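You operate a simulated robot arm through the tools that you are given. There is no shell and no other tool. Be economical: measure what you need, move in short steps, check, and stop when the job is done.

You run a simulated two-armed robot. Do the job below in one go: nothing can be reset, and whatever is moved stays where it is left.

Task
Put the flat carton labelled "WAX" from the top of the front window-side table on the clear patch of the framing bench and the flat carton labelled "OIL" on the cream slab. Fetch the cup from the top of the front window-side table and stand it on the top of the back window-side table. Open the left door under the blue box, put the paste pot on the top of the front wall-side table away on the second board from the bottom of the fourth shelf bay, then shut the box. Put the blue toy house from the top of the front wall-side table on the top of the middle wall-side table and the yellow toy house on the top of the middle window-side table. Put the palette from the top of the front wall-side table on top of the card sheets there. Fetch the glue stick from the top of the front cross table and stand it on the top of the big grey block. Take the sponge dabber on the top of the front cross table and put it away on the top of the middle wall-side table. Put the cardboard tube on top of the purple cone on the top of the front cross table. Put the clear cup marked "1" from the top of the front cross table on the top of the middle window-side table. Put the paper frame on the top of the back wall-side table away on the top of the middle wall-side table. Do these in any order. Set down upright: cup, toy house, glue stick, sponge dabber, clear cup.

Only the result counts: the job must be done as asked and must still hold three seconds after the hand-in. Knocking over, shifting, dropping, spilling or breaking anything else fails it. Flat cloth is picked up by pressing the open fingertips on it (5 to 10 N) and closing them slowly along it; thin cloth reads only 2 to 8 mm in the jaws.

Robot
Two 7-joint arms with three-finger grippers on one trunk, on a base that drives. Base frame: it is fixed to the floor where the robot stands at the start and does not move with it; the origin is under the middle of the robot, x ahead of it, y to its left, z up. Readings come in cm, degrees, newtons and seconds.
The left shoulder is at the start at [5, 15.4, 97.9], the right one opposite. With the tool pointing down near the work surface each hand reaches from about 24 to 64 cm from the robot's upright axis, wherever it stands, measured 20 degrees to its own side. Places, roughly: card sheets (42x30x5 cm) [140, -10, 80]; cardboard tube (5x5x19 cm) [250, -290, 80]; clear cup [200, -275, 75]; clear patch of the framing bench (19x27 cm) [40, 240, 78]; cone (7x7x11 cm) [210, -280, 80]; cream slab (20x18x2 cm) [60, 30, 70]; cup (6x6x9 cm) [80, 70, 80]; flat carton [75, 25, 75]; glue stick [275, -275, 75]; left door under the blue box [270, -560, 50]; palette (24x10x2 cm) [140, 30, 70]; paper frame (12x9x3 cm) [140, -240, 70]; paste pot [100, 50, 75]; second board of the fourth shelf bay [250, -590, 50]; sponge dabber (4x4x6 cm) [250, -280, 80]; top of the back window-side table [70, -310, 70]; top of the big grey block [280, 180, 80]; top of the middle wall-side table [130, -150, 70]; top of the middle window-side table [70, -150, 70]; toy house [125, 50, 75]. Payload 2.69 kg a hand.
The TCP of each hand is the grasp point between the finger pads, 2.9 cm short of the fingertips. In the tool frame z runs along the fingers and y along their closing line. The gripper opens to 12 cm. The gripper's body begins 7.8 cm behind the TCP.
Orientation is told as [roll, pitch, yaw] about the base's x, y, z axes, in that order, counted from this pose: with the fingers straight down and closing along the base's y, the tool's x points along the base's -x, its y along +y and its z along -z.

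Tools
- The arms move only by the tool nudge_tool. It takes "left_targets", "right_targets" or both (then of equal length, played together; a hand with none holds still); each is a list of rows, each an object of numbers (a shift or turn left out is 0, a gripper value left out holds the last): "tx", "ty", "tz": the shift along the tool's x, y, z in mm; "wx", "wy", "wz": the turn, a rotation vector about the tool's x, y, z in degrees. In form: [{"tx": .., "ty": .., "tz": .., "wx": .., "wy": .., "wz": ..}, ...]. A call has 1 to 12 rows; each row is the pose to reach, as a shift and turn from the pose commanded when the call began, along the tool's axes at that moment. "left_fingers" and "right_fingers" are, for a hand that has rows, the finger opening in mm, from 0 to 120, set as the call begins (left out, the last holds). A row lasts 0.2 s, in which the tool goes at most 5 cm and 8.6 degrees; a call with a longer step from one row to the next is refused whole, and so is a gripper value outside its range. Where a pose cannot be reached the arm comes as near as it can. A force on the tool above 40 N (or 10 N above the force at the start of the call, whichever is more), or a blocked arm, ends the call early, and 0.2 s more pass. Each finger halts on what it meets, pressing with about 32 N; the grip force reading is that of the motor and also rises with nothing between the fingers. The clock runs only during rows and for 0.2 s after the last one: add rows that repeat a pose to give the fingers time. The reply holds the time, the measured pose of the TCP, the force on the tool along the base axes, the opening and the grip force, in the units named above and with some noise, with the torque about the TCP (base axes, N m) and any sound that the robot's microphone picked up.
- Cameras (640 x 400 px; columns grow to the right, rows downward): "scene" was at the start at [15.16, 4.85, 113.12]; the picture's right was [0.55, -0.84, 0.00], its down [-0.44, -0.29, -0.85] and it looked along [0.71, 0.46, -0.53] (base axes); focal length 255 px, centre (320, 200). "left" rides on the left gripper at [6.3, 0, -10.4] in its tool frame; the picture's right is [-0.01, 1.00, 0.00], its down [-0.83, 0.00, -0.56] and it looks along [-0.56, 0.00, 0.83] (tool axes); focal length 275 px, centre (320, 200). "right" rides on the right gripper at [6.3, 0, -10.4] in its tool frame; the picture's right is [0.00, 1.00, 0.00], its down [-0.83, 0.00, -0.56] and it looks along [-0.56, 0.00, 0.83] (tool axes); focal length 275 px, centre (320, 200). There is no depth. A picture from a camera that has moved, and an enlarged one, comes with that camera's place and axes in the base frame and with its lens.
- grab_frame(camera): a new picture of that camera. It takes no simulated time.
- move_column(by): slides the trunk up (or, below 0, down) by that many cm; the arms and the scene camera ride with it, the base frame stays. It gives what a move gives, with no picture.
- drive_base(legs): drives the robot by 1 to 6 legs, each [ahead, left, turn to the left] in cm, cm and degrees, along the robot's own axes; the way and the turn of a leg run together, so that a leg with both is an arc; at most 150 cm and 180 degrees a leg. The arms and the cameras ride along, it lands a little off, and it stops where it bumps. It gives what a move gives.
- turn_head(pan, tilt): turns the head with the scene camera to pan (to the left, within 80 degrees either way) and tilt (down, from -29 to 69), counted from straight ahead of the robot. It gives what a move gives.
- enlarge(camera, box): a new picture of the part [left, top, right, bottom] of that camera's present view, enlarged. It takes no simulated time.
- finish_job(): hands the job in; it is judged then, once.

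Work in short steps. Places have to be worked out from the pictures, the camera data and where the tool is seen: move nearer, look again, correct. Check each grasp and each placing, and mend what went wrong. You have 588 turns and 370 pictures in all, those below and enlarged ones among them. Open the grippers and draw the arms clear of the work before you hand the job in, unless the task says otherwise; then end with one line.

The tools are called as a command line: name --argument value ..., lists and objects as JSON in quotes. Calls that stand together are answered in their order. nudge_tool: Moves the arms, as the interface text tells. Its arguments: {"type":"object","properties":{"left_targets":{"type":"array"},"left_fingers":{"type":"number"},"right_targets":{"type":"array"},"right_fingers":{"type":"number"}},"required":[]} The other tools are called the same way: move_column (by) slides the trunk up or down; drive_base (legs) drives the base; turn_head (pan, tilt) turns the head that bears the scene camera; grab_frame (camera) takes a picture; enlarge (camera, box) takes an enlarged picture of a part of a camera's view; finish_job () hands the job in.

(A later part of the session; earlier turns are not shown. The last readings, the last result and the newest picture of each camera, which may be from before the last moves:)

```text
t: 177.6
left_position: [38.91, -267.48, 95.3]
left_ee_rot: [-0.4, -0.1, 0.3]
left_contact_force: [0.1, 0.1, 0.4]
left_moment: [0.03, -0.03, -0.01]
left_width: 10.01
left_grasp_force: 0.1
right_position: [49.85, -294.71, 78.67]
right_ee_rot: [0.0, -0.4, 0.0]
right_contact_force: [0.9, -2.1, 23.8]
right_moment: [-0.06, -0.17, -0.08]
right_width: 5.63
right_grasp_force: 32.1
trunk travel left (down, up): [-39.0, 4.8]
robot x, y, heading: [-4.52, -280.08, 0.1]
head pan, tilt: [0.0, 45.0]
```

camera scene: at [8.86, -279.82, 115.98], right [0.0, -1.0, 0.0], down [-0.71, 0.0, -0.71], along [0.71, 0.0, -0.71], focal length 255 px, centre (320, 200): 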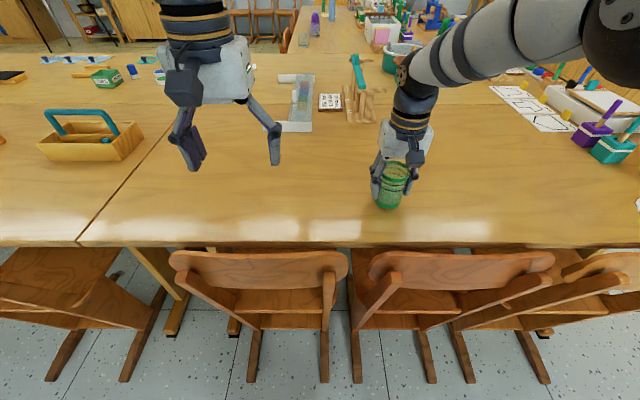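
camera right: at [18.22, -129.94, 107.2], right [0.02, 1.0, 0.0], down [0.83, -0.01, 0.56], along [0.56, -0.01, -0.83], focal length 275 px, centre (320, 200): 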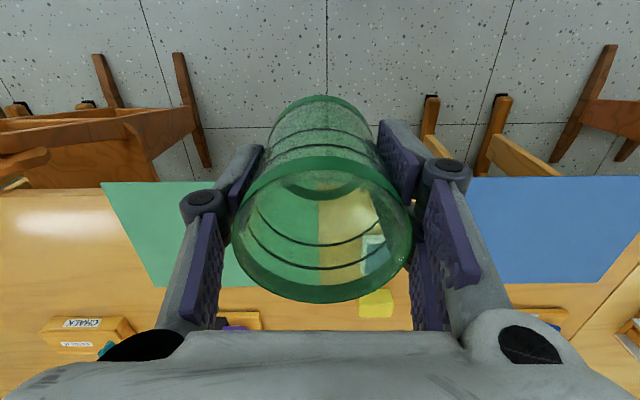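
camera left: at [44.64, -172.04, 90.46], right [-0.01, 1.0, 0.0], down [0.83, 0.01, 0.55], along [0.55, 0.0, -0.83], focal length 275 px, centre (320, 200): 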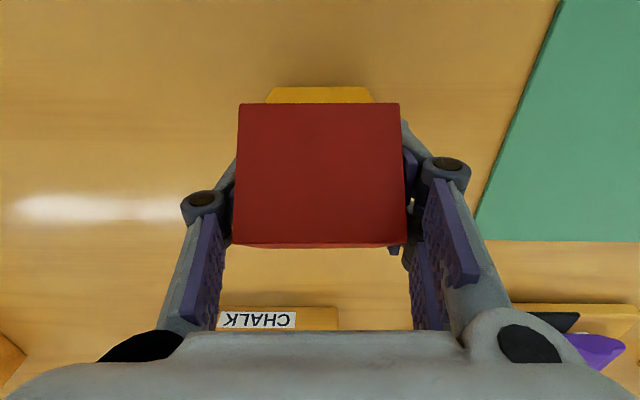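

Contact. Release, rise and check.

nudge_tool --right_targets '[{"tz": -2}, {"tz": -2}, {"tz": -2}, {"tz": -45}, {"tz": -90}, {"tz": -130}, {"tz": -160, "tx": 30}, {"tz": -170, "tx": 75}, {"tz": -170, "tx": 120}, {"tz": -170, "tx": 150}]' --right_fingers 100

grab_frame --camera "scene"

```text
t: 179.8
left_position: [39.14, -267.56, 95.21]
left_ee_rot: [-0.4, 0.1, 0.3]
left_contact_force: [-1.3, 0.1, -0.5]
left_moment: [0.01, -0.05, 0.02]
left_width: 10.04
left_grasp_force: 0.1
right_position: [34.82, -294.72, 95.35]
right_ee_rot: [0.1, -0.3, -0.1]
right_contact_force: [-0.2, -0.1, -0.8]
right_moment: [0.03, 0.02, 0.01]
right_width: 9.97
right_grasp_force: 0.0
trunk travel left (down, up): [-39.0, 4.8]
robot x, y, heading: [-4.85, -279.78, 0.3]
head pan, tilt: [0.0, 45.0]
```

```text
321 pictures are left
camera scene: at [8.82, -279.81, 115.98], right [0.0, -1.0, 0.0], down [-0.71, 0.0, -0.71], along [0.71, 0.0, -0.71], focal length 255 px, centre (320, 200)
```

scene: 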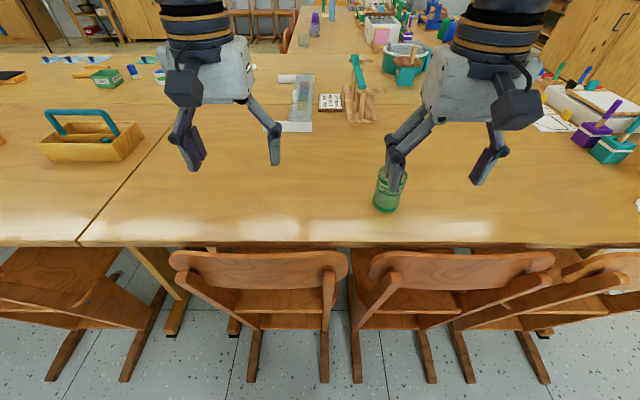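

Cup placed. Back off and turn to face -y to see the way round.

drive_base --legs '[[-12, 0, 0], [0, 0, -80]]'

turn_head --pan 20 --tilt 20

grab_frame --camera "scene"

```text
t: 184.5
left_position: [2.57, -321.08, 95.07]
left_ee_rot: [-0.3, 0.1, -80.5]
left_contact_force: [-0.1, 0.3, -0.2]
left_moment: [0.01, 0.0, 0.0]
left_width: 10.01
left_grasp_force: 0.1
right_position: [-25.02, -321.35, 95.36]
right_ee_rot: [0.0, -0.1, -80.8]
right_contact_force: [-0.5, 0.3, -0.2]
right_moment: [0.0, -0.01, 0.01]
right_width: 10.02
right_grasp_force: 0.0
trunk travel left (down, up): [-39.0, 4.8]
robot x, y, heading: [-16.9, -279.8, -80.5]
head pan, tilt: [0.0, 45.0]
```

```text
t: 185.4
left_position: [2.56, -321.15, 95.22]
left_ee_rot: [-0.3, 0.1, -80.4]
left_contact_force: [0.2, -0.7, -0.1]
left_moment: [-0.02, 0.01, 0.0]
left_width: 9.99
left_grasp_force: 0.1
right_position: [-25.01, -321.28, 95.32]
right_ee_rot: [0.0, 0.0, -80.9]
right_contact_force: [-1.0, 0.2, 0.2]
right_moment: [0.01, 0.02, -0.04]
right_width: 10.02
right_grasp_force: 0.2
trunk travel left (down, up): [-39.0, 4.8]
robot x, y, heading: [-16.32, -280.12, -80.5]
head pan, tilt: [20.0, 20.0]
```

```text
320 pictures are left
camera scene: at [-11.16, -293.3, 119.84], right [-0.87, -0.49, 0.0], down [-0.17, 0.3, -0.94], along [0.46, -0.82, -0.34], focal length 255 px, centre (320, 200)
```

scene: 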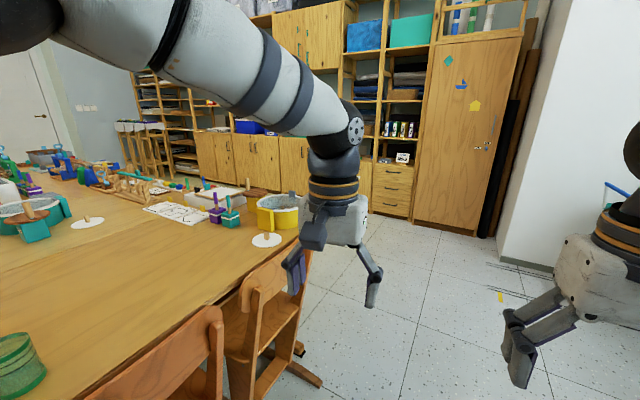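

The passage behind the tables is free (y≈-465). Drive there and look toward the cross table.

drive_base --legs '[[0, 0, -9.5], [140, 0, 0], [43, 0, 0], [0, 0, 90]]'

turn_head --pan 30 --tilt 15

grab_frame --camera "scene"

turn_head --pan -45 --tilt 15

grab_frame --camera "scene"

```text
t: 199.0
left_position: [28.41, -448.12, 95.18]
left_ee_rot: [-0.3, 0.1, 0.6]
left_contact_force: [0.3, 0.2, -0.5]
left_moment: [0.01, -0.03, -0.02]
left_width: 10.01
left_grasp_force: 0.0
right_position: [24.4, -475.46, 95.32]
right_ee_rot: [0.0, -0.1, 0.2]
right_contact_force: [-0.9, 1.1, 0.4]
right_moment: [-0.02, 0.03, 0.03]
right_width: 10.0
right_grasp_force: 0.0
trunk travel left (down, up): [-39.0, 4.8]
robot x, y, heading: [-15.23, -460.89, 0.7]
head pan, tilt: [20.0, 20.0]
```

```text
t: 199.7
left_position: [28.44, -448.08, 95.24]
left_ee_rot: [-0.3, 0.1, 0.7]
left_contact_force: [-0.4, -0.2, 0.8]
left_moment: [-0.04, 0.03, -0.02]
left_width: 10.0
left_grasp_force: 0.1
right_position: [24.28, -475.53, 95.29]
right_ee_rot: [0.0, -0.1, 0.3]
right_contact_force: [-0.5, 0.1, 0.1]
right_moment: [0.0, -0.01, 0.0]
right_width: 10.02
right_grasp_force: 0.1
trunk travel left (down, up): [-39.0, 4.8]
robot x, y, heading: [-14.97, -460.46, 0.4]
head pan, tilt: [30.0, 15.0]
```

```text
319 pictures are left
camera scene: at [-1.79, -455.94, 120.66], right [0.51, -0.86, 0.0], down [-0.22, -0.13, -0.97], along [0.83, 0.49, -0.26], focal length 255 px, centre (320, 200)
```

scene: 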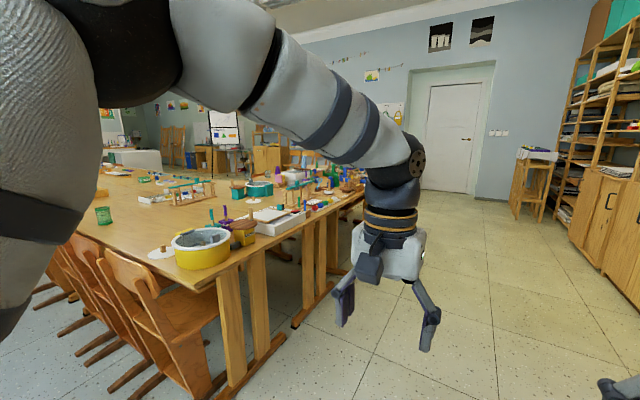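

```text
t: 201.2
left_position: [28.45, -448.18, 95.32]
left_ee_rot: [-0.3, 0.1, 0.6]
left_contact_force: [-0.9, 0.4, 0.3]
left_moment: [0.0, 0.01, 0.03]
left_width: 9.98
left_grasp_force: 0.0
right_position: [24.42, -475.4, 95.29]
right_ee_rot: [-0.1, -0.1, 0.1]
right_contact_force: [-0.4, 0.0, -0.6]
right_moment: [0.0, 0.03, 0.04]
right_width: 9.99
right_grasp_force: 0.0
trunk travel left (down, up): [-39.0, 4.8]
robot x, y, heading: [-15.35, -460.5, 0.4]
head pan, tilt: [-45.0, 15.0]
```

```text
318 pictures are left
camera scene: at [-3.17, -467.22, 120.66], right [-0.7, -0.71, 0.0], down [-0.18, 0.18, -0.97], along [0.69, -0.68, -0.26], focal length 255 px, centre (320, 200)
```

scene: 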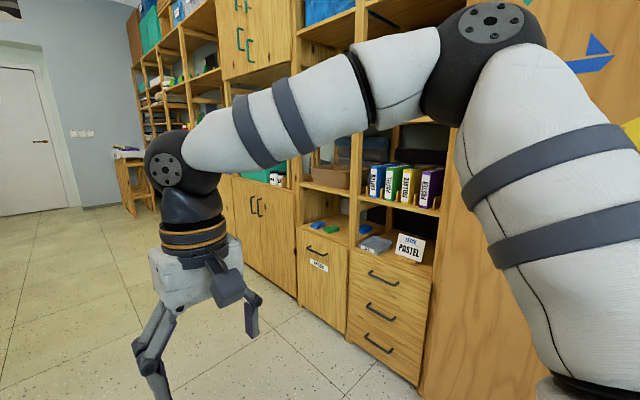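

Clear way ahead. Drive to x≈215 and face +y toward the cross table.

drive_base --legs '[[120, 0, 0], [110, 0, 0], [0, 0, 90]]'

turn_head --pan 0 --tilt 20

grab_frame --camera "scene"

```text
t: 216.5
left_position: [203.31, -417.99, 95.18]
left_ee_rot: [-0.3, 0.1, 91.7]
left_contact_force: [-0.1, 0.4, 0.6]
left_moment: [0.01, -0.01, -0.02]
left_width: 10.02
left_grasp_force: 0.0
right_position: [230.57, -421.52, 95.27]
right_ee_rot: [0.1, -0.1, 91.3]
right_contact_force: [-0.2, 0.5, 0.4]
right_moment: [0.0, 0.04, -0.01]
right_width: 9.99
right_grasp_force: 0.2
trunk travel left (down, up): [-39.0, 4.8]
robot x, y, heading: [216.73, -461.78, 91.5]
head pan, tilt: [-45.0, 15.0]
```

```text
t: 217.6
left_position: [203.34, -417.78, 95.26]
left_ee_rot: [-0.3, 0.1, 91.7]
left_contact_force: [0.2, -0.2, -0.3]
left_moment: [-0.02, 0.02, -0.03]
left_width: 9.99
left_grasp_force: 0.1
right_position: [230.64, -421.51, 95.25]
right_ee_rot: [0.1, 0.0, 91.3]
right_contact_force: [1.0, 0.7, -0.3]
right_moment: [-0.01, 0.01, -0.01]
right_width: 9.98
right_grasp_force: 0.1
trunk travel left (down, up): [-39.0, 4.8]
robot x, y, heading: [216.82, -461.45, 91.6]
head pan, tilt: [0.0, 20.0]
```

```text
317 pictures are left
camera scene: at [216.2, -446.75, 119.84], right [1.0, 0.03, 0.0], down [0.01, -0.34, -0.94], along [-0.03, 0.94, -0.34], focal length 255 px, centre (320, 200)
```

scene: 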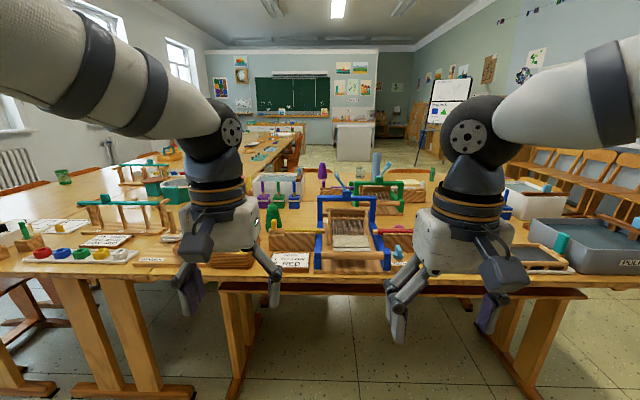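

The front cross table is on the far side; I need the passage on its right. Drive right and look along it.

drive_base --legs '[[0, -110, -1.5]]'

grab_frame --camera "scene"

```text
t: 226.3
left_position: [313.86, -415.93, 95.28]
left_ee_rot: [-0.3, 0.0, 90.2]
left_contact_force: [-0.6, 0.2, 0.3]
left_moment: [-0.02, 0.02, -0.02]
left_width: 9.98
left_grasp_force: 0.1
right_position: [341.14, -420.2, 95.43]
right_ee_rot: [-0.1, -0.1, 89.9]
right_contact_force: [-0.2, 0.2, -0.6]
right_moment: [0.0, -0.02, 0.04]
right_width: 9.99
right_grasp_force: 0.1
trunk travel left (down, up): [-39.0, 4.8]
robot x, y, heading: [326.31, -459.66, 90.0]
head pan, tilt: [0.0, 20.0]
```

```text
316 pictures are left
camera scene: at [326.06, -445.08, 119.84], right [1.0, 0.0, 0.0], down [0.0, -0.34, -0.94], along [0.0, 0.94, -0.34], focal length 255 px, centre (320, 200)
```

scene: 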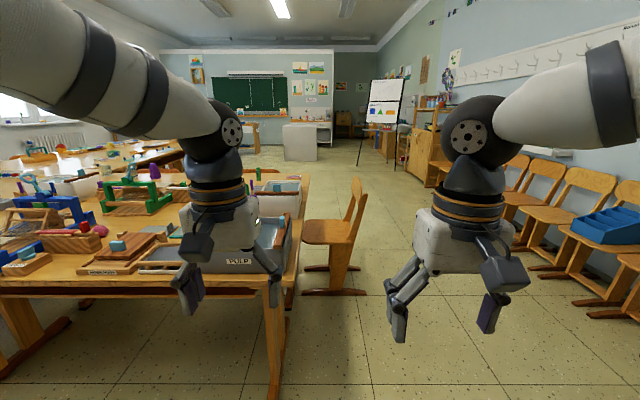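

Wide passage at x≈415. Drive through it to the north side and look left.

drive_base --legs '[[0, -92, 0], [140, 0, 0], [120, 0, 0], [0, 0, 90]]'

turn_head --pan 20 --tilt 20

grab_frame --camera "scene"

```text
t: 249.8
left_position: [368.38, -212.56, 95.25]
left_ee_rot: [-0.3, 0.2, -179.8]
left_contact_force: [0.4, -0.4, 0.2]
left_moment: [0.02, -0.01, -0.02]
left_width: 10.0
left_grasp_force: 0.1
right_position: [372.65, -185.39, 95.37]
right_ee_rot: [0.1, -0.1, 179.8]
right_contact_force: [0.3, 0.9, -0.7]
right_moment: [0.02, -0.01, -0.01]
right_width: 10.02
right_grasp_force: 0.1
trunk travel left (down, up): [-39.0, 4.8]
robot x, y, heading: [411.75, -200.28, -180.0]
head pan, tilt: [0.0, 20.0]
```

```text
t: 250.6
left_position: [368.33, -212.57, 95.14]
left_ee_rot: [-0.3, 0.1, -179.8]
left_contact_force: [-0.6, 0.3, -0.8]
left_moment: [-0.01, 0.0, -0.04]
left_width: 10.01
left_grasp_force: 0.1
right_position: [372.59, -185.36, 95.36]
right_ee_rot: [0.0, -0.1, 179.8]
right_contact_force: [-0.9, -0.9, 0.6]
right_moment: [0.02, 0.02, 0.0]
right_width: 10.01
right_grasp_force: 0.1
trunk travel left (down, up): [-39.0, 4.8]
robot x, y, heading: [411.9, -200.4, -179.9]
head pan, tilt: [20.0, 20.0]
```

```text
315 pictures are left
camera scene: at [397.98, -203.6, 119.84], right [-0.34, 0.94, 0.0], down [0.32, 0.12, -0.94], along [-0.88, -0.32, -0.34], focal length 255 px, centre (320, 200)
```

scene: 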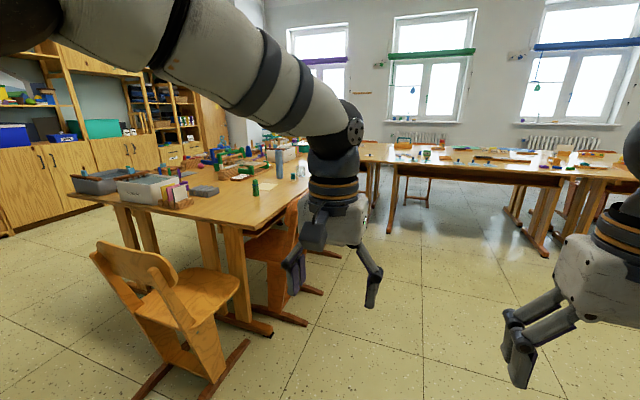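

Drive along to x≈255 and turn to face the cross table (-y).

drive_base --legs '[[150, 0, 0], [0, 0, 90]]'

turn_head --pan 0 --tilt 40

grab_frame --camera "scene"

```text
t: 261.7
left_position: [275.39, -242.64, 95.21]
left_ee_rot: [-0.4, 0.1, -91.2]
left_contact_force: [-0.1, 0.1, -0.7]
left_moment: [0.0, -0.02, -0.04]
left_width: 10.01
left_grasp_force: 0.1
right_position: [248.34, -237.6, 95.38]
right_ee_rot: [0.0, -0.1, -91.6]
right_contact_force: [0.3, 0.6, 0.3]
right_moment: [0.01, 0.04, 0.0]
right_width: 9.99
right_grasp_force: 0.1
trunk travel left (down, up): [-39.0, 4.8]
robot x, y, heading: [264.37, -198.46, -91.5]
head pan, tilt: [20.0, 20.0]
```

```text
t: 262.6
left_position: [275.31, -242.51, 95.32]
left_ee_rot: [-0.4, 0.2, -91.3]
left_contact_force: [-0.2, 0.5, -0.4]
left_moment: [0.0, -0.02, 0.01]
left_width: 10.02
left_grasp_force: 0.1
right_position: [248.3, -237.55, 95.36]
right_ee_rot: [-0.1, -0.1, -91.6]
right_contact_force: [0.6, 0.4, -0.2]
right_moment: [0.01, 0.03, 0.01]
right_width: 9.99
right_grasp_force: 0.2
trunk travel left (down, up): [-39.0, 4.8]
robot x, y, heading: [264.43, -198.69, -91.4]
head pan, tilt: [0.0, 40.0]
```

```text
314 pictures are left
camera scene: at [264.0, -212.41, 116.71], right [-1.0, 0.02, 0.0], down [0.01, 0.64, -0.77], along [-0.02, -0.77, -0.64], focal length 255 px, centre (320, 200)
```

scene: 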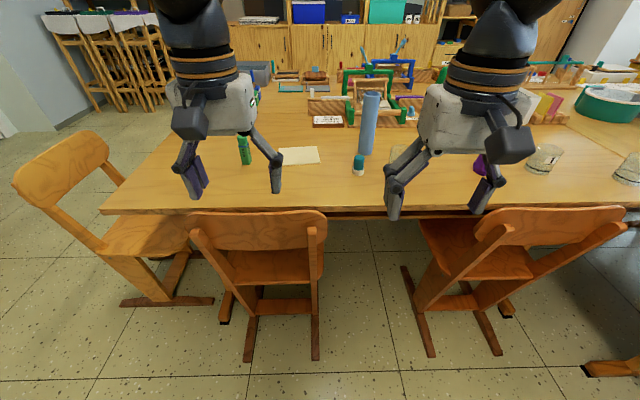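

I see glue stick (~286,-284), dabber (~251,-277), tube (~247,-290), cone (~214,-276), clear cups further right. Raise the trunk, approach, and look from the right wrist camera.

move_column --by 4.5

drive_base --legs '[[30, 0, 1.4]]'

grab_frame --camera "right"

grab_frame --camera "scene"

```text
t: 263.4
left_position: [275.37, -242.59, 99.66]
left_ee_rot: [-0.2, 0.3, -91.3]
left_contact_force: [0.2, 0.1, -0.4]
left_moment: [0.02, 0.01, 0.0]
left_width: 9.97
left_grasp_force: 0.2
right_position: [248.32, -237.58, 99.68]
right_ee_rot: [0.1, 0.0, -91.5]
right_contact_force: [0.3, 0.7, -0.9]
right_moment: [0.05, 0.01, 0.01]
right_width: 10.0
right_grasp_force: 0.1
trunk travel left (down, up): [-43.5, 0.3]
robot x, y, heading: [264.32, -198.29, -91.6]
head pan, tilt: [0.0, 40.0]
```

```text
t: 265.5
left_position: [276.19, -272.38, 99.83]
left_ee_rot: [-0.3, 0.2, -89.7]
left_contact_force: [-0.2, -1.1, -0.3]
left_moment: [0.04, 0.02, -0.01]
left_width: 10.01
left_grasp_force: 0.1
right_position: [248.96, -268.22, 99.87]
right_ee_rot: [0.0, 0.0, -90.3]
right_contact_force: [-0.9, 0.2, 0.3]
right_moment: [0.04, 0.01, -0.02]
right_width: 10.0
right_grasp_force: 0.0
trunk travel left (down, up): [-43.5, 0.3]
robot x, y, heading: [263.66, -228.32, -90.1]
head pan, tilt: [0.0, 40.0]
```

```text
313 pictures are left
camera right: at [249.1, -261.73, 110.3], right [1.0, 0.0, 0.0], down [0.0, -0.83, 0.56], along [0.0, -0.56, -0.83], focal length 275 px, centre (320, 200)
```

right: 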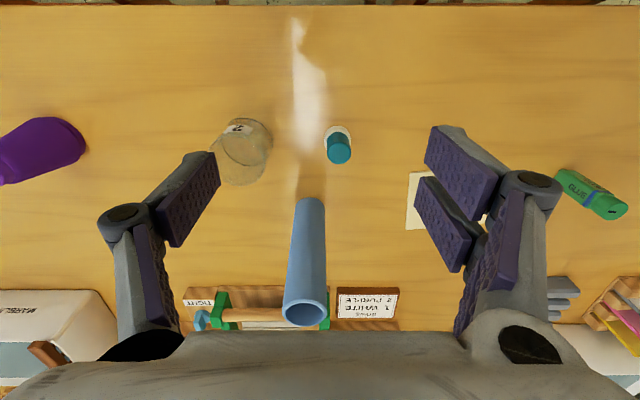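

```text
312 pictures are left
camera scene: at [263.98, -237.77, 121.72], right [-1.0, 0.0, 0.0], down [0.0, 0.64, -0.77], along [0.0, -0.77, -0.64], focal length 255 px, centre (320, 200)
```

scene: 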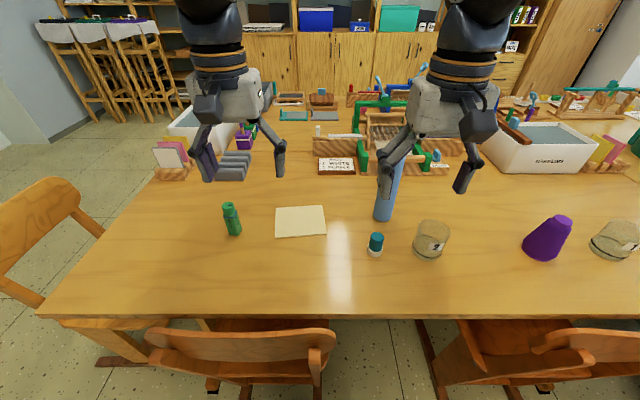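

Tube axis at (247.4, -289.2), top at ~92. Move the right hand above it.

nudge_tool --right_targets '[{"tx": -45, "ty": -5}, {"tx": -90, "ty": -10}, {"tx": -135, "ty": -16}, {"tx": -180, "ty": -16}, {"tx": -210, "ty": -16}, {"tx": -210, "ty": -16}]' --right_fingers 110

grab_frame --camera "right"

```text
t: 266.9
left_position: [276.19, -272.42, 99.72]
left_ee_rot: [-0.3, 0.0, -89.9]
left_contact_force: [0.3, -0.3, 0.4]
left_moment: [-0.01, 0.02, 0.01]
left_width: 9.98
left_grasp_force: 0.1
right_position: [246.54, -283.52, 99.34]
right_ee_rot: [0.0, -0.1, -90.3]
right_contact_force: [-0.6, -0.2, 0.7]
right_moment: [0.0, 0.0, 0.01]
right_width: 10.97
right_grasp_force: 0.1
right hand out of reach, approached as far as the arm can: row 4, 5, 6
trunk travel left (down, up): [-43.5, 0.3]
robot x, y, heading: [263.87, -228.38, -90.0]
head pan, tilt: [0.0, 40.0]
```

```text
311 pictures are left
camera right: at [246.63, -277.03, 109.89], right [1.0, 0.0, 0.0], down [0.0, -0.83, 0.56], along [0.0, -0.56, -0.83], focal length 275 px, centre (320, 200)
```

right: 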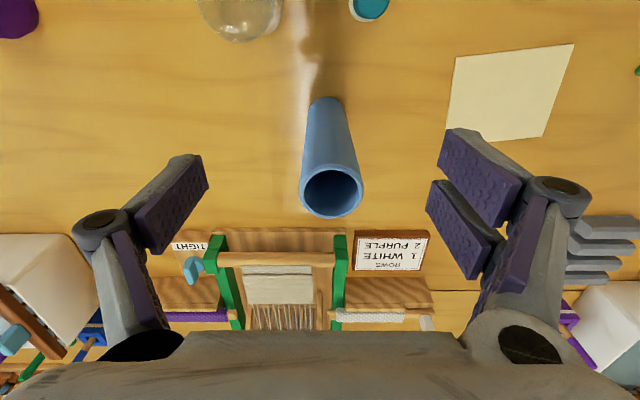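

Move the base 5 cm forward, then align above the tube.

drive_base --legs '[[5, 0, 0]]'

nudge_tool --right_targets '[{"tz": 0, "ty": 8}, {"tz": 0, "ty": 8}]'

grab_frame --camera "right"

```text
t: 267.8
left_position: [276.02, -277.51, 99.83]
left_ee_rot: [-0.3, 0.2, -89.9]
left_contact_force: [0.2, -0.7, 0.3]
left_moment: [0.02, 0.01, -0.01]
left_width: 10.01
left_grasp_force: 0.1
right_position: [246.45, -288.47, 99.45]
right_ee_rot: [0.0, -0.1, -90.3]
right_contact_force: [0.1, -0.3, -1.2]
right_moment: [0.02, 0.0, 0.01]
right_width: 11.04
right_grasp_force: 0.1
trunk travel left (down, up): [-43.5, 0.3]
robot x, y, heading: [264.02, -233.71, -89.8]
head pan, tilt: [0.0, 40.0]
```

```text
t: 268.4
left_position: [276.05, -277.4, 99.71]
left_ee_rot: [-0.2, 0.1, -89.9]
left_contact_force: [-0.7, 0.0, -0.3]
left_moment: [-0.01, 0.0, -0.02]
left_width: 10.02
left_grasp_force: 0.0
right_position: [247.33, -288.38, 99.48]
right_ee_rot: [0.2, -0.2, -90.3]
right_contact_force: [0.7, 0.0, -0.6]
right_moment: [-0.01, 0.01, 0.02]
right_width: 10.99
right_grasp_force: 0.1
trunk travel left (down, up): [-43.5, 0.3]
robot x, y, heading: [264.11, -233.85, -90.1]
head pan, tilt: [0.0, 40.0]
```

```text
310 pictures are left
camera right: at [247.4, -281.91, 109.88], right [1.0, 0.0, 0.0], down [0.0, -0.83, 0.56], along [0.0, -0.56, -0.83], focal length 275 px, centre (320, 200)
```

right: 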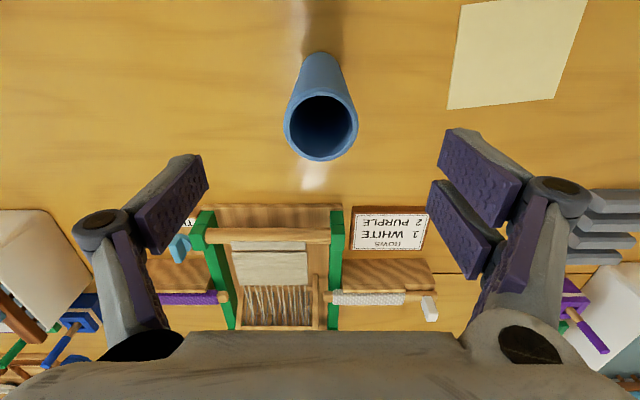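

Aligned. Descend to z≈87 and close.

nudge_tool --right_targets '[{"tz": 40}, {"tz": 80}, {"tz": 115}, {"tz": 124}, {"tz": 124}]'

nudge_tool --right_targets '[{"tx": 0}, {"tx": 0}, {"tx": 0}, {"tx": 0}]' --right_fingers 0

grab_frame --camera "right"

```text
t: 269.6
left_position: [276.05, -277.47, 99.73]
left_ee_rot: [-0.3, 0.1, -89.9]
left_contact_force: [0.1, 0.4, 0.4]
left_moment: [-0.01, -0.01, 0.04]
left_width: 10.0
left_grasp_force: 0.0
right_position: [247.37, -289.8, 87.44]
right_ee_rot: [0.0, -0.1, -90.3]
right_contact_force: [0.3, 0.4, 0.0]
right_moment: [0.01, -0.03, -0.02]
right_width: 11.0
right_grasp_force: 0.1
right hand out of reach, approached as far as the arm can: row 1, 2, 3, 4, 5
trunk travel left (down, up): [-43.5, 0.3]
robot x, y, heading: [264.35, -233.52, -90.1]
head pan, tilt: [0.0, 40.0]
```

```text
t: 270.6
left_position: [276.04, -277.39, 99.82]
left_ee_rot: [-0.3, 0.1, -90.0]
left_contact_force: [-0.5, 0.0, -0.5]
left_moment: [-0.02, 0.05, -0.02]
left_width: 9.99
left_grasp_force: 0.0
right_position: [247.39, -289.84, 87.43]
right_ee_rot: [0.0, -0.1, -90.2]
right_contact_force: [1.0, 0.8, 2.3]
right_moment: [0.04, -0.06, -0.01]
right_width: 4.29
right_grasp_force: 31.0
trunk travel left (down, up): [-43.5, 0.3]
robot x, y, heading: [263.9, -233.57, -90.1]
head pan, tilt: [0.0, 40.0]
```

```text
309 pictures are left
camera right: at [247.53, -283.45, 97.91], right [1.0, 0.0, 0.0], down [0.0, -0.83, 0.56], along [0.0, -0.56, -0.83], focal length 275 px, centre (320, 200)
```

right: 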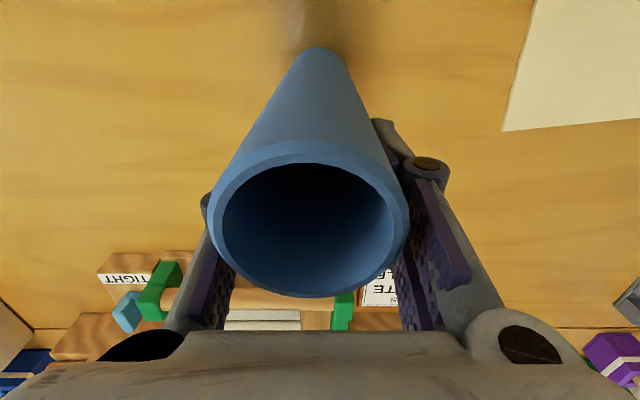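

The grip is ~1.7 cm beyond the tube's axis. Reopen, shift back, and close again.

nudge_tool --right_targets '[{"tx": 0}, {"tx": 0}, {"tx": 0}, {"tx": 17}, {"tx": 17}]' --right_fingers 110

grab_frame --camera "right"

```text
t: 271.8
left_position: [276.09, -277.44, 99.68]
left_ee_rot: [-0.3, 0.1, -89.9]
left_contact_force: [-0.1, 0.5, 0.1]
left_moment: [-0.02, 0.0, -0.01]
left_width: 9.99
left_grasp_force: 0.1
right_position: [247.22, -289.91, 87.44]
right_ee_rot: [0.0, -0.2, -90.3]
right_contact_force: [0.1, 1.1, -0.4]
right_moment: [-0.01, -0.01, 0.02]
right_width: 11.03
right_grasp_force: 0.0
right hand out of reach, approached as far as the arm can: row 4, 5
trunk travel left (down, up): [-43.5, 0.3]
robot x, y, heading: [263.84, -233.88, -90.2]
head pan, tilt: [0.0, 40.0]
```

```text
308 pictures are left
camera right: at [247.52, -283.46, 97.89], right [1.0, 0.0, 0.0], down [0.0, -0.83, 0.56], along [0.0, -0.56, -0.83], focal length 275 px, centre (320, 200)
```

right: 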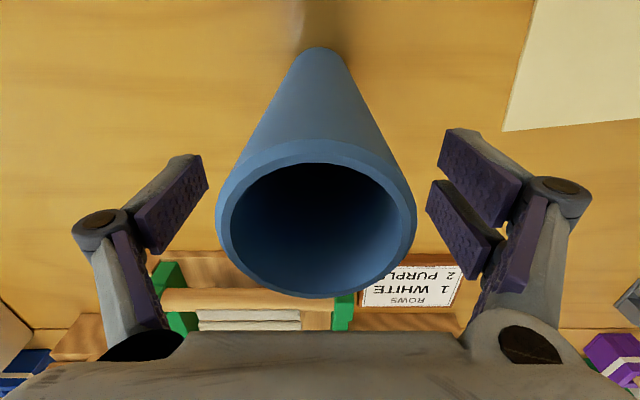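

The arm is in its fully stretched posture; simpler to back the base by 1.8 cm.

drive_base --legs '[[-1.8, 0, 0]]'

grab_frame --camera "right"

```text
t: 272.6
left_position: [276.08, -275.51, 99.64]
left_ee_rot: [-0.4, 0.0, -90.0]
left_contact_force: [-0.3, 0.3, -0.2]
left_moment: [-0.02, -0.01, 0.03]
left_width: 10.0
left_grasp_force: 0.0
right_position: [247.34, -287.92, 87.47]
right_ee_rot: [-0.1, -0.2, -90.2]
right_contact_force: [0.0, 0.4, 0.5]
right_moment: [-0.01, 0.01, -0.02]
right_width: 10.99
right_grasp_force: 0.1
trunk travel left (down, up): [-43.5, 0.3]
robot x, y, heading: [264.16, -231.93, -90.2]
head pan, tilt: [0.0, 40.0]
```

```text
307 pictures are left
camera right: at [247.52, -281.67, 97.88], right [1.0, 0.0, 0.0], down [0.0, -0.83, 0.56], along [0.0, -0.56, -0.83], focal length 275 px, centre (320, 200)
```

right: 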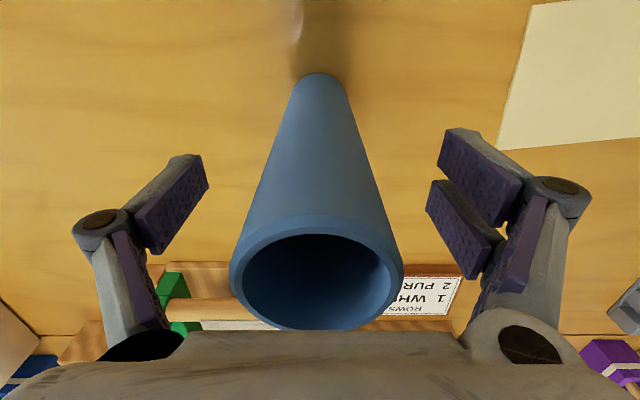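

Aligned now. Close.

nudge_tool --right_targets '[{"tx": 0}, {"tx": 0}, {"tx": 0}, {"tx": 0}]' --right_fingers 0

nudge_tool --right_targets '[{"tz": -40}, {"tz": -80}, {"tz": -120}, {"tz": -150}, {"tz": -150, "tx": 40}, {"tz": -150, "tx": 60}]'

grab_frame --camera "scene"

```text
t: 273.6
left_position: [276.02, -275.65, 99.77]
left_ee_rot: [-0.3, 0.1, -89.9]
left_contact_force: [0.1, 0.3, 0.1]
left_moment: [0.0, 0.0, 0.0]
left_width: 10.0
left_grasp_force: 0.2
right_position: [247.29, -288.03, 87.39]
right_ee_rot: [-0.1, -0.1, -90.3]
right_contact_force: [0.1, 0.6, 1.3]
right_moment: [0.05, 0.07, -0.05]
right_width: 4.55
right_grasp_force: 31.9
trunk travel left (down, up): [-43.5, 0.3]
robot x, y, heading: [263.93, -232.04, -90.5]
head pan, tilt: [0.0, 40.0]
```

```text
t: 275.0
left_position: [276.07, -275.56, 99.78]
left_ee_rot: [-0.3, 0.1, -89.9]
left_contact_force: [-0.2, -0.1, 1.0]
left_moment: [0.02, -0.02, -0.01]
left_width: 10.01
left_grasp_force: 0.1
right_position: [247.83, -284.97, 103.45]
right_ee_rot: [-0.1, 0.1, -90.3]
right_contact_force: [0.0, -0.8, 0.5]
right_moment: [-0.03, -0.02, -0.02]
right_width: 4.53
right_grasp_force: 31.7
right hand out of reach, approached as far as the arm can: row 2, 3, 4, 5, 6
trunk travel left (down, up): [-43.5, 0.3]
robot x, y, heading: [263.93, -231.75, -90.0]
head pan, tilt: [0.0, 40.0]
```

```text
306 pictures are left
camera scene: at [263.99, -240.91, 121.73], right [-1.0, 0.0, 0.0], down [0.0, 0.64, -0.77], along [0.0, -0.77, -0.64], focal length 255 px, centre (320, 200)
```

scene: 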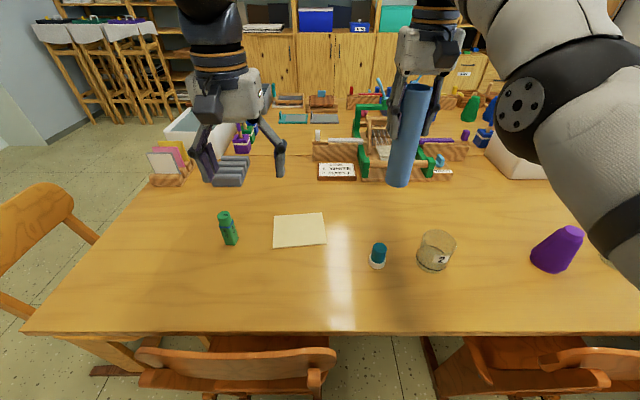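

Tube is held. Strafe right so that the cone is in easy reach, then look.

drive_base --legs '[[0, -34, 0]]'

nudge_tool --right_targets '[{"tx": 35}, {"tx": 70}, {"tx": 100}, {"tx": 100}]'

turn_head --pan -10 --tilt 50

grab_frame --camera "scene"

grab_frame --camera "right"

```text
t: 278.2
left_position: [241.68, -275.67, 99.69]
left_ee_rot: [-0.3, 0.1, -90.1]
left_contact_force: [-0.2, -0.5, 1.1]
left_moment: [0.03, -0.04, 0.01]
left_width: 10.01
left_grasp_force: 0.0
right_position: [213.51, -285.02, 103.36]
right_ee_rot: [0.0, 0.0, -90.4]
right_contact_force: [0.0, 0.9, -0.9]
right_moment: [0.0, -0.02, 0.03]
right_width: 4.56
right_grasp_force: 32.2
trunk travel left (down, up): [-43.5, 0.3]
robot x, y, heading: [230.02, -231.47, -90.3]
head pan, tilt: [0.0, 40.0]
```

```text
t: 279.2
left_position: [241.73, -275.57, 99.69]
left_ee_rot: [-0.2, 0.1, -90.0]
left_contact_force: [0.2, 0.0, 0.2]
left_moment: [-0.03, -0.04, 0.01]
left_width: 10.0
left_grasp_force: 0.1
right_position: [214.35, -283.8, 105.98]
right_ee_rot: [0.0, 0.0, -90.4]
right_contact_force: [-0.1, -0.3, 0.0]
right_moment: [0.0, -0.02, 0.02]
right_width: 4.52
right_grasp_force: 32.0
right hand out of reach, approached as far as the arm can: row 1, 2, 3, 4
trunk travel left (down, up): [-43.5, 0.3]
robot x, y, heading: [229.63, -231.97, -90.3]
head pan, tilt: [0.0, 40.0]
```

```text
t: 279.9
left_position: [241.72, -275.65, 99.65]
left_ee_rot: [-0.3, 0.1, -90.0]
left_contact_force: [0.0, 0.6, -0.4]
left_moment: [0.01, -0.01, -0.01]
left_width: 9.98
left_grasp_force: 0.0
right_position: [214.32, -283.84, 105.87]
right_ee_rot: [0.0, 0.1, -90.4]
right_contact_force: [0.8, -0.2, -0.1]
right_moment: [-0.01, 0.02, -0.04]
right_width: 4.52
right_grasp_force: 31.4
trunk travel left (down, up): [-43.5, 0.3]
robot x, y, heading: [229.32, -231.84, -89.8]
head pan, tilt: [-10.0, 50.0]
```

```text
305 pictures are left
camera scene: at [228.32, -239.98, 120.31], right [-0.98, 0.17, 0.0], down [0.13, 0.75, -0.64], along [-0.11, -0.63, -0.77], focal length 255 px, centre (320, 200)
```

scene: 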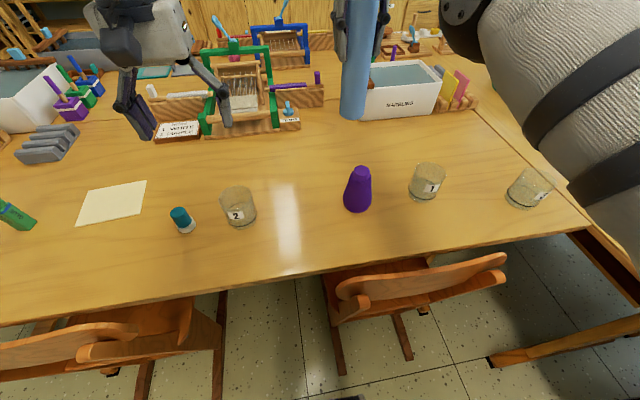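

```text
304 pictures are left
camera right: at [214.45, -277.51, 116.51], right [1.0, 0.0, 0.0], down [0.0, -0.83, 0.55], along [0.0, -0.55, -0.83], focal length 275 px, centre (320, 200)
```

right: 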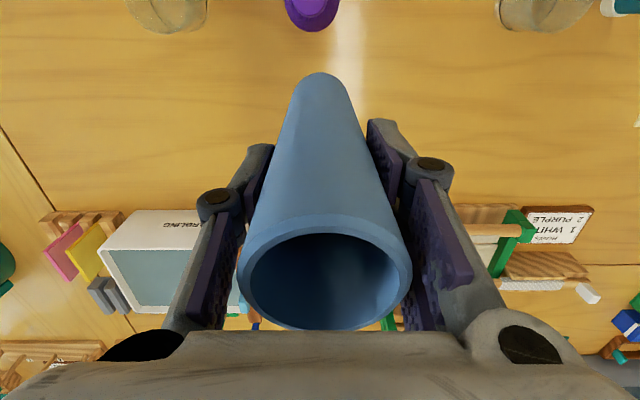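

The arm is stuck in its stretched solution; try a further retraction with a sideways wiggle to free it.

nudge_tool --right_targets '[{"tx": 30, "ty": -30}, {"tx": 60, "ty": -60}, {"tx": 90, "ty": -60}, {"tx": 90, "ty": -60}]'

```text
t: 280.9
left_position: [241.6, -275.61, 99.69]
left_ee_rot: [-0.3, 0.0, -90.0]
left_contact_force: [-0.8, 0.4, 0.3]
left_moment: [0.02, 0.0, -0.01]
left_width: 10.02
left_grasp_force: 0.0
right_position: [208.76, -283.14, 108.5]
right_ee_rot: [0.0, 0.1, -90.4]
right_contact_force: [-1.2, -0.5, -0.7]
right_moment: [-0.02, 0.01, 0.01]
right_width: 4.54
right_grasp_force: 32.2
right hand out of reach, approached as far as the arm can: row 1, 2, 3, 4
trunk travel left (down, up): [-43.5, 0.3]
robot x, y, heading: [229.34, -231.8, -90.3]
head pan, tilt: [-10.0, 50.0]
```

The arm is stuck in the stretched singularity. I back the base off so the tube hangs clear of the table, then use a small column move to re-solve the arm.

drive_base --legs '[[-35, 0, 0]]'

move_column --by -1.5

nudge_tool --right_targets '[{"tx": 30}, {"tx": 60}, {"tx": 60}]'

```text
t: 283.2
left_position: [241.77, -240.28, 99.69]
left_ee_rot: [-0.3, 0.1, -90.0]
left_contact_force: [-0.5, 0.4, 0.1]
left_moment: [-0.03, 0.0, -0.03]
left_width: 9.99
left_grasp_force: 0.0
right_position: [208.77, -247.86, 108.52]
right_ee_rot: [0.0, 0.1, -90.4]
right_contact_force: [0.0, 0.3, -0.2]
right_moment: [-0.03, 0.01, -0.03]
right_width: 4.55
right_grasp_force: 32.0
trunk travel left (down, up): [-43.5, 0.3]
robot x, y, heading: [229.57, -196.75, -90.1]
head pan, tilt: [-10.0, 50.0]
```

```text
t: 283.8
left_position: [241.74, -240.22, 98.42]
left_ee_rot: [-0.2, 0.0, -90.0]
left_contact_force: [0.5, 0.2, 0.1]
left_moment: [-0.08, -0.04, 0.0]
left_width: 9.99
left_grasp_force: 0.1
right_position: [208.76, -248.94, 103.67]
right_ee_rot: [0.0, 4.1, -90.3]
right_contact_force: [0.2, 0.9, -0.4]
right_moment: [-0.02, -0.01, 0.01]
right_width: 4.55
right_grasp_force: 31.9
trunk travel left (down, up): [-42.0, 1.8]
robot x, y, heading: [229.79, -196.6, -90.3]
head pan, tilt: [-10.0, 50.0]
```

```text
t: 284.6
left_position: [241.79, -240.28, 98.22]
left_ee_rot: [-0.3, 0.0, -90.0]
left_contact_force: [0.3, 0.0, 0.1]
left_moment: [-0.03, 0.03, 0.0]
left_width: 9.99
left_grasp_force: 0.1
right_position: [208.8, -248.89, 103.98]
right_ee_rot: [-0.1, 4.3, -90.5]
right_contact_force: [0.1, -0.1, 0.0]
right_moment: [0.03, 0.0, -0.01]
right_width: 4.5
right_grasp_force: 31.9
right hand out of reach, approached as far as the arm can: row 1, 2, 3
trunk travel left (down, up): [-42.0, 1.8]
robot x, y, heading: [229.99, -196.43, -90.4]
head pan, tilt: [-10.0, 50.0]
```

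Still stuck; mimic the earlier escape: tilt the tool by -20° and retract.

nudge_tool --right_targets '[{"wy": -7}, {"wy": -14}, {"wy": -20}, {"wy": -20, "tx": 40}, {"wy": -20, "tx": 80}, {"wy": -20, "tx": 120}, {"wy": -20, "tx": 120}]'

```text
t: 286.2
left_position: [241.79, -240.33, 98.26]
left_ee_rot: [-0.4, 0.1, -90.0]
left_contact_force: [0.7, -0.5, 0.5]
left_moment: [0.01, 0.01, 0.01]
left_width: 9.99
left_grasp_force: 0.1
right_position: [209.84, -252.77, 112.42]
right_ee_rot: [0.0, -15.7, -90.4]
right_contact_force: [-0.7, 0.1, -0.5]
right_moment: [-0.01, 0.0, -0.01]
right_width: 4.52
right_grasp_force: 31.8
right hand out of reach, approached as far as the arm can: row 1, 2, 3, 4, 5, 6, 7
trunk travel left (down, up): [-42.0, 1.8]
robot x, y, heading: [229.86, -196.46, -90.0]
head pan, tilt: [-10.0, 50.0]
```

Reset the commanded pose with a small column move, then retract.

move_column --by 1.5

nudge_tool --right_targets '[{"tx": 40}, {"tx": 80}, {"tx": 120}, {"tx": 120}]'

```text
t: 286.9
left_position: [241.75, -240.26, 99.73]
left_ee_rot: [-0.2, 0.1, -90.0]
left_contact_force: [-0.4, -0.2, -0.1]
left_moment: [0.05, 0.02, 0.04]
left_width: 10.01
left_grasp_force: 0.0
right_position: [209.54, -251.57, 115.41]
right_ee_rot: [0.0, -17.4, -90.3]
right_contact_force: [-0.4, -0.2, -1.2]
right_moment: [0.03, -0.01, 0.0]
right_width: 4.56
right_grasp_force: 32.4
trunk travel left (down, up): [-43.5, 0.3]
robot x, y, heading: [229.71, -196.41, -90.0]
head pan, tilt: [-10.0, 50.0]
```

```text
t: 287.9
left_position: [241.93, -240.25, 99.73]
left_ee_rot: [-0.3, 0.3, -89.9]
left_contact_force: [0.6, -0.9, -0.7]
left_moment: [0.01, 0.0, -0.02]
left_width: 10.0
left_grasp_force: 0.0
right_position: [209.96, -240.19, 111.71]
right_ee_rot: [0.0, -17.5, -90.3]
right_contact_force: [0.2, 0.1, -0.4]
right_moment: [0.03, -0.01, 0.02]
right_width: 4.52
right_grasp_force: 31.9
trunk travel left (down, up): [-43.5, 0.3]
robot x, y, heading: [229.71, -196.44, -90.2]
head pan, tilt: [-10.0, 50.0]
```

Freed. Straighten the tool, then drive back to the table.

nudge_tool --right_targets '[{"wy": 6}, {"wy": 12}, {"wy": 17.5}, {"wy": 17.5, "tz": 30}, {"wy": 17.5, "tz": 30}]'

drive_base --legs '[[33, 0, 0]]'

grab_frame --camera "scene"

grab_frame --camera "right"

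```text
t: 289.1
left_position: [241.8, -240.21, 99.86]
left_ee_rot: [-0.4, 0.1, -90.0]
left_contact_force: [-0.5, -0.6, 0.6]
left_moment: [-0.04, -0.01, -0.03]
left_width: 9.97
left_grasp_force: 0.0
right_position: [209.67, -240.91, 109.05]
right_ee_rot: [0.0, 0.1, -90.4]
right_contact_force: [0.2, -0.1, -0.6]
right_moment: [-0.04, -0.01, -0.01]
right_width: 4.54
right_grasp_force: 32.5
trunk travel left (down, up): [-43.5, 0.3]
robot x, y, heading: [229.89, -196.32, -89.9]
head pan, tilt: [-10.0, 50.0]
```

```text
t: 291.3
left_position: [241.72, -273.53, 99.67]
left_ee_rot: [-0.3, 0.1, -90.0]
left_contact_force: [-0.2, 0.1, -0.1]
left_moment: [0.03, -0.02, 0.03]
left_width: 9.99
left_grasp_force: 0.0
right_position: [209.78, -274.4, 108.92]
right_ee_rot: [-0.1, 0.1, -90.5]
right_contact_force: [-0.2, 0.7, 0.0]
right_moment: [0.0, -0.01, 0.0]
right_width: 4.53
right_grasp_force: 32.2
trunk travel left (down, up): [-43.5, 0.3]
robot x, y, heading: [229.63, -229.67, -90.2]
head pan, tilt: [-10.0, 50.0]
```

```text
303 pictures are left
camera scene: at [228.32, -237.91, 120.3], right [-0.98, 0.18, 0.0], down [0.13, 0.75, -0.64], along [-0.11, -0.63, -0.77], focal length 255 px, centre (320, 200)
```

scene: 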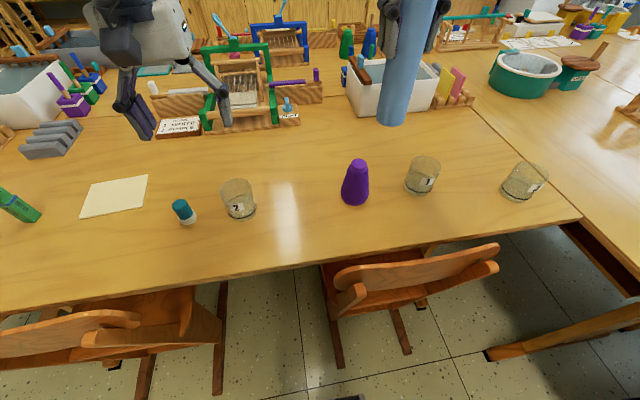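

```text
302 pictures are left
camera right: at [209.87, -267.97, 119.42], right [1.0, 0.0, 0.0], down [0.0, -0.83, 0.56], along [0.0, -0.55, -0.83], focal length 275 px, centre (320, 200)
```

right: 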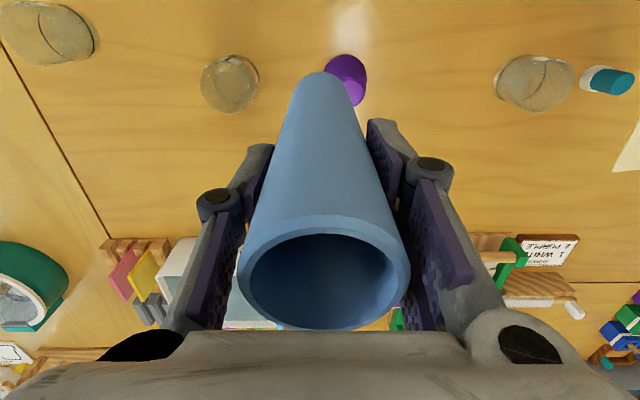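

Cone axis at (213.7, -275.8). Shift the tube above it and compare from the scene camera.

nudge_tool --right_targets '[{"tx": -6, "ty": 20}, {"tx": -11, "ty": 38}, {"tx": -11, "ty": 38, "tz": 30}, {"tx": -11, "ty": 38, "tz": 60}, {"tx": -11, "ty": 38, "tz": 60}]'

enlarge --camera "scene" --box '[270, 60, 460, 230]'

grab_frame --camera "left"

```text
t: 292.5
left_position: [241.63, -273.44, 99.78]
left_ee_rot: [-0.3, 0.2, -90.1]
left_contact_force: [-0.1, 0.5, -0.6]
left_moment: [-0.01, -0.02, 0.02]
left_width: 10.02
left_grasp_force: 0.0
right_position: [213.28, -275.53, 102.88]
right_ee_rot: [0.1, 0.1, -90.4]
right_contact_force: [0.9, -0.4, 0.2]
right_moment: [-0.01, 0.01, -0.02]
right_width: 4.54
right_grasp_force: 31.9
trunk travel left (down, up): [-43.5, 0.3]
robot x, y, heading: [229.94, -229.7, -90.1]
head pan, tilt: [-10.0, 50.0]
```

```text
2.35 times, centred on (365, 145) of scene
camera zoom: at [228.32, -237.84, 120.31], right [-0.98, 0.18, 0.0], down [0.13, 0.75, -0.64], along [-0.11, -0.63, -0.77], focal length 601 px, centre (214, 329)
```

zoom: 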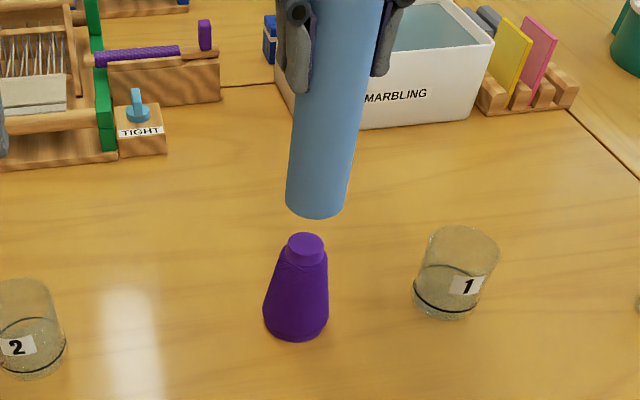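

```text
300 pictures are left
camera left: at [241.92, -267.09, 110.22], right [1.0, 0.0, -0.01], down [0.0, -0.83, 0.55], along [-0.01, -0.55, -0.83], focal length 275 px, centre (320, 200)
```

left: 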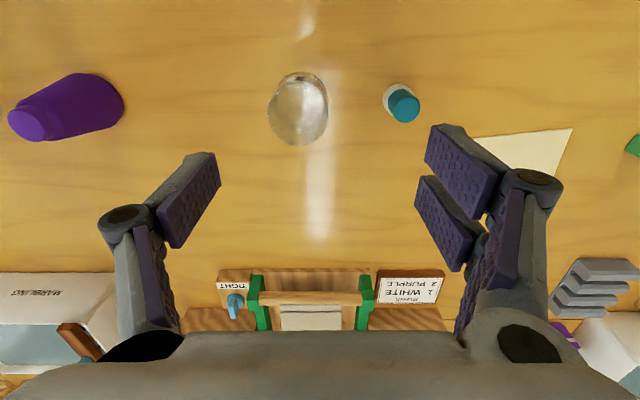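

Nearly aligned; check with the right camera for fine alignment.

enlarge --camera "right" --box '[220, 20, 420, 145]'

```text
3.20 times, centred on (320, 82) of right
camera zoom: at [213.58, -269.09, 113.36], right [1.0, 0.0, 0.0], down [0.0, -0.83, 0.56], along [0.0, -0.56, -0.83], focal length 881 px, centre (320, 576)
```

zoom: 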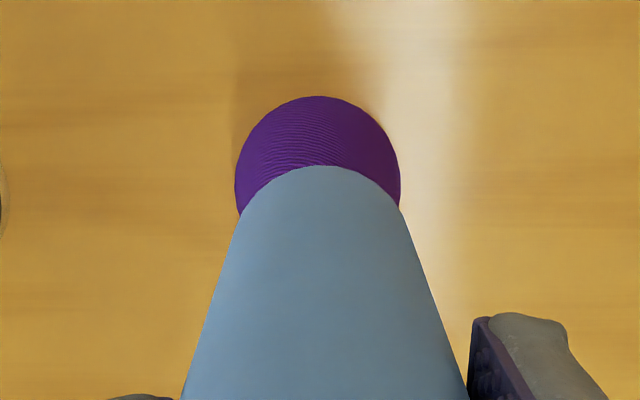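

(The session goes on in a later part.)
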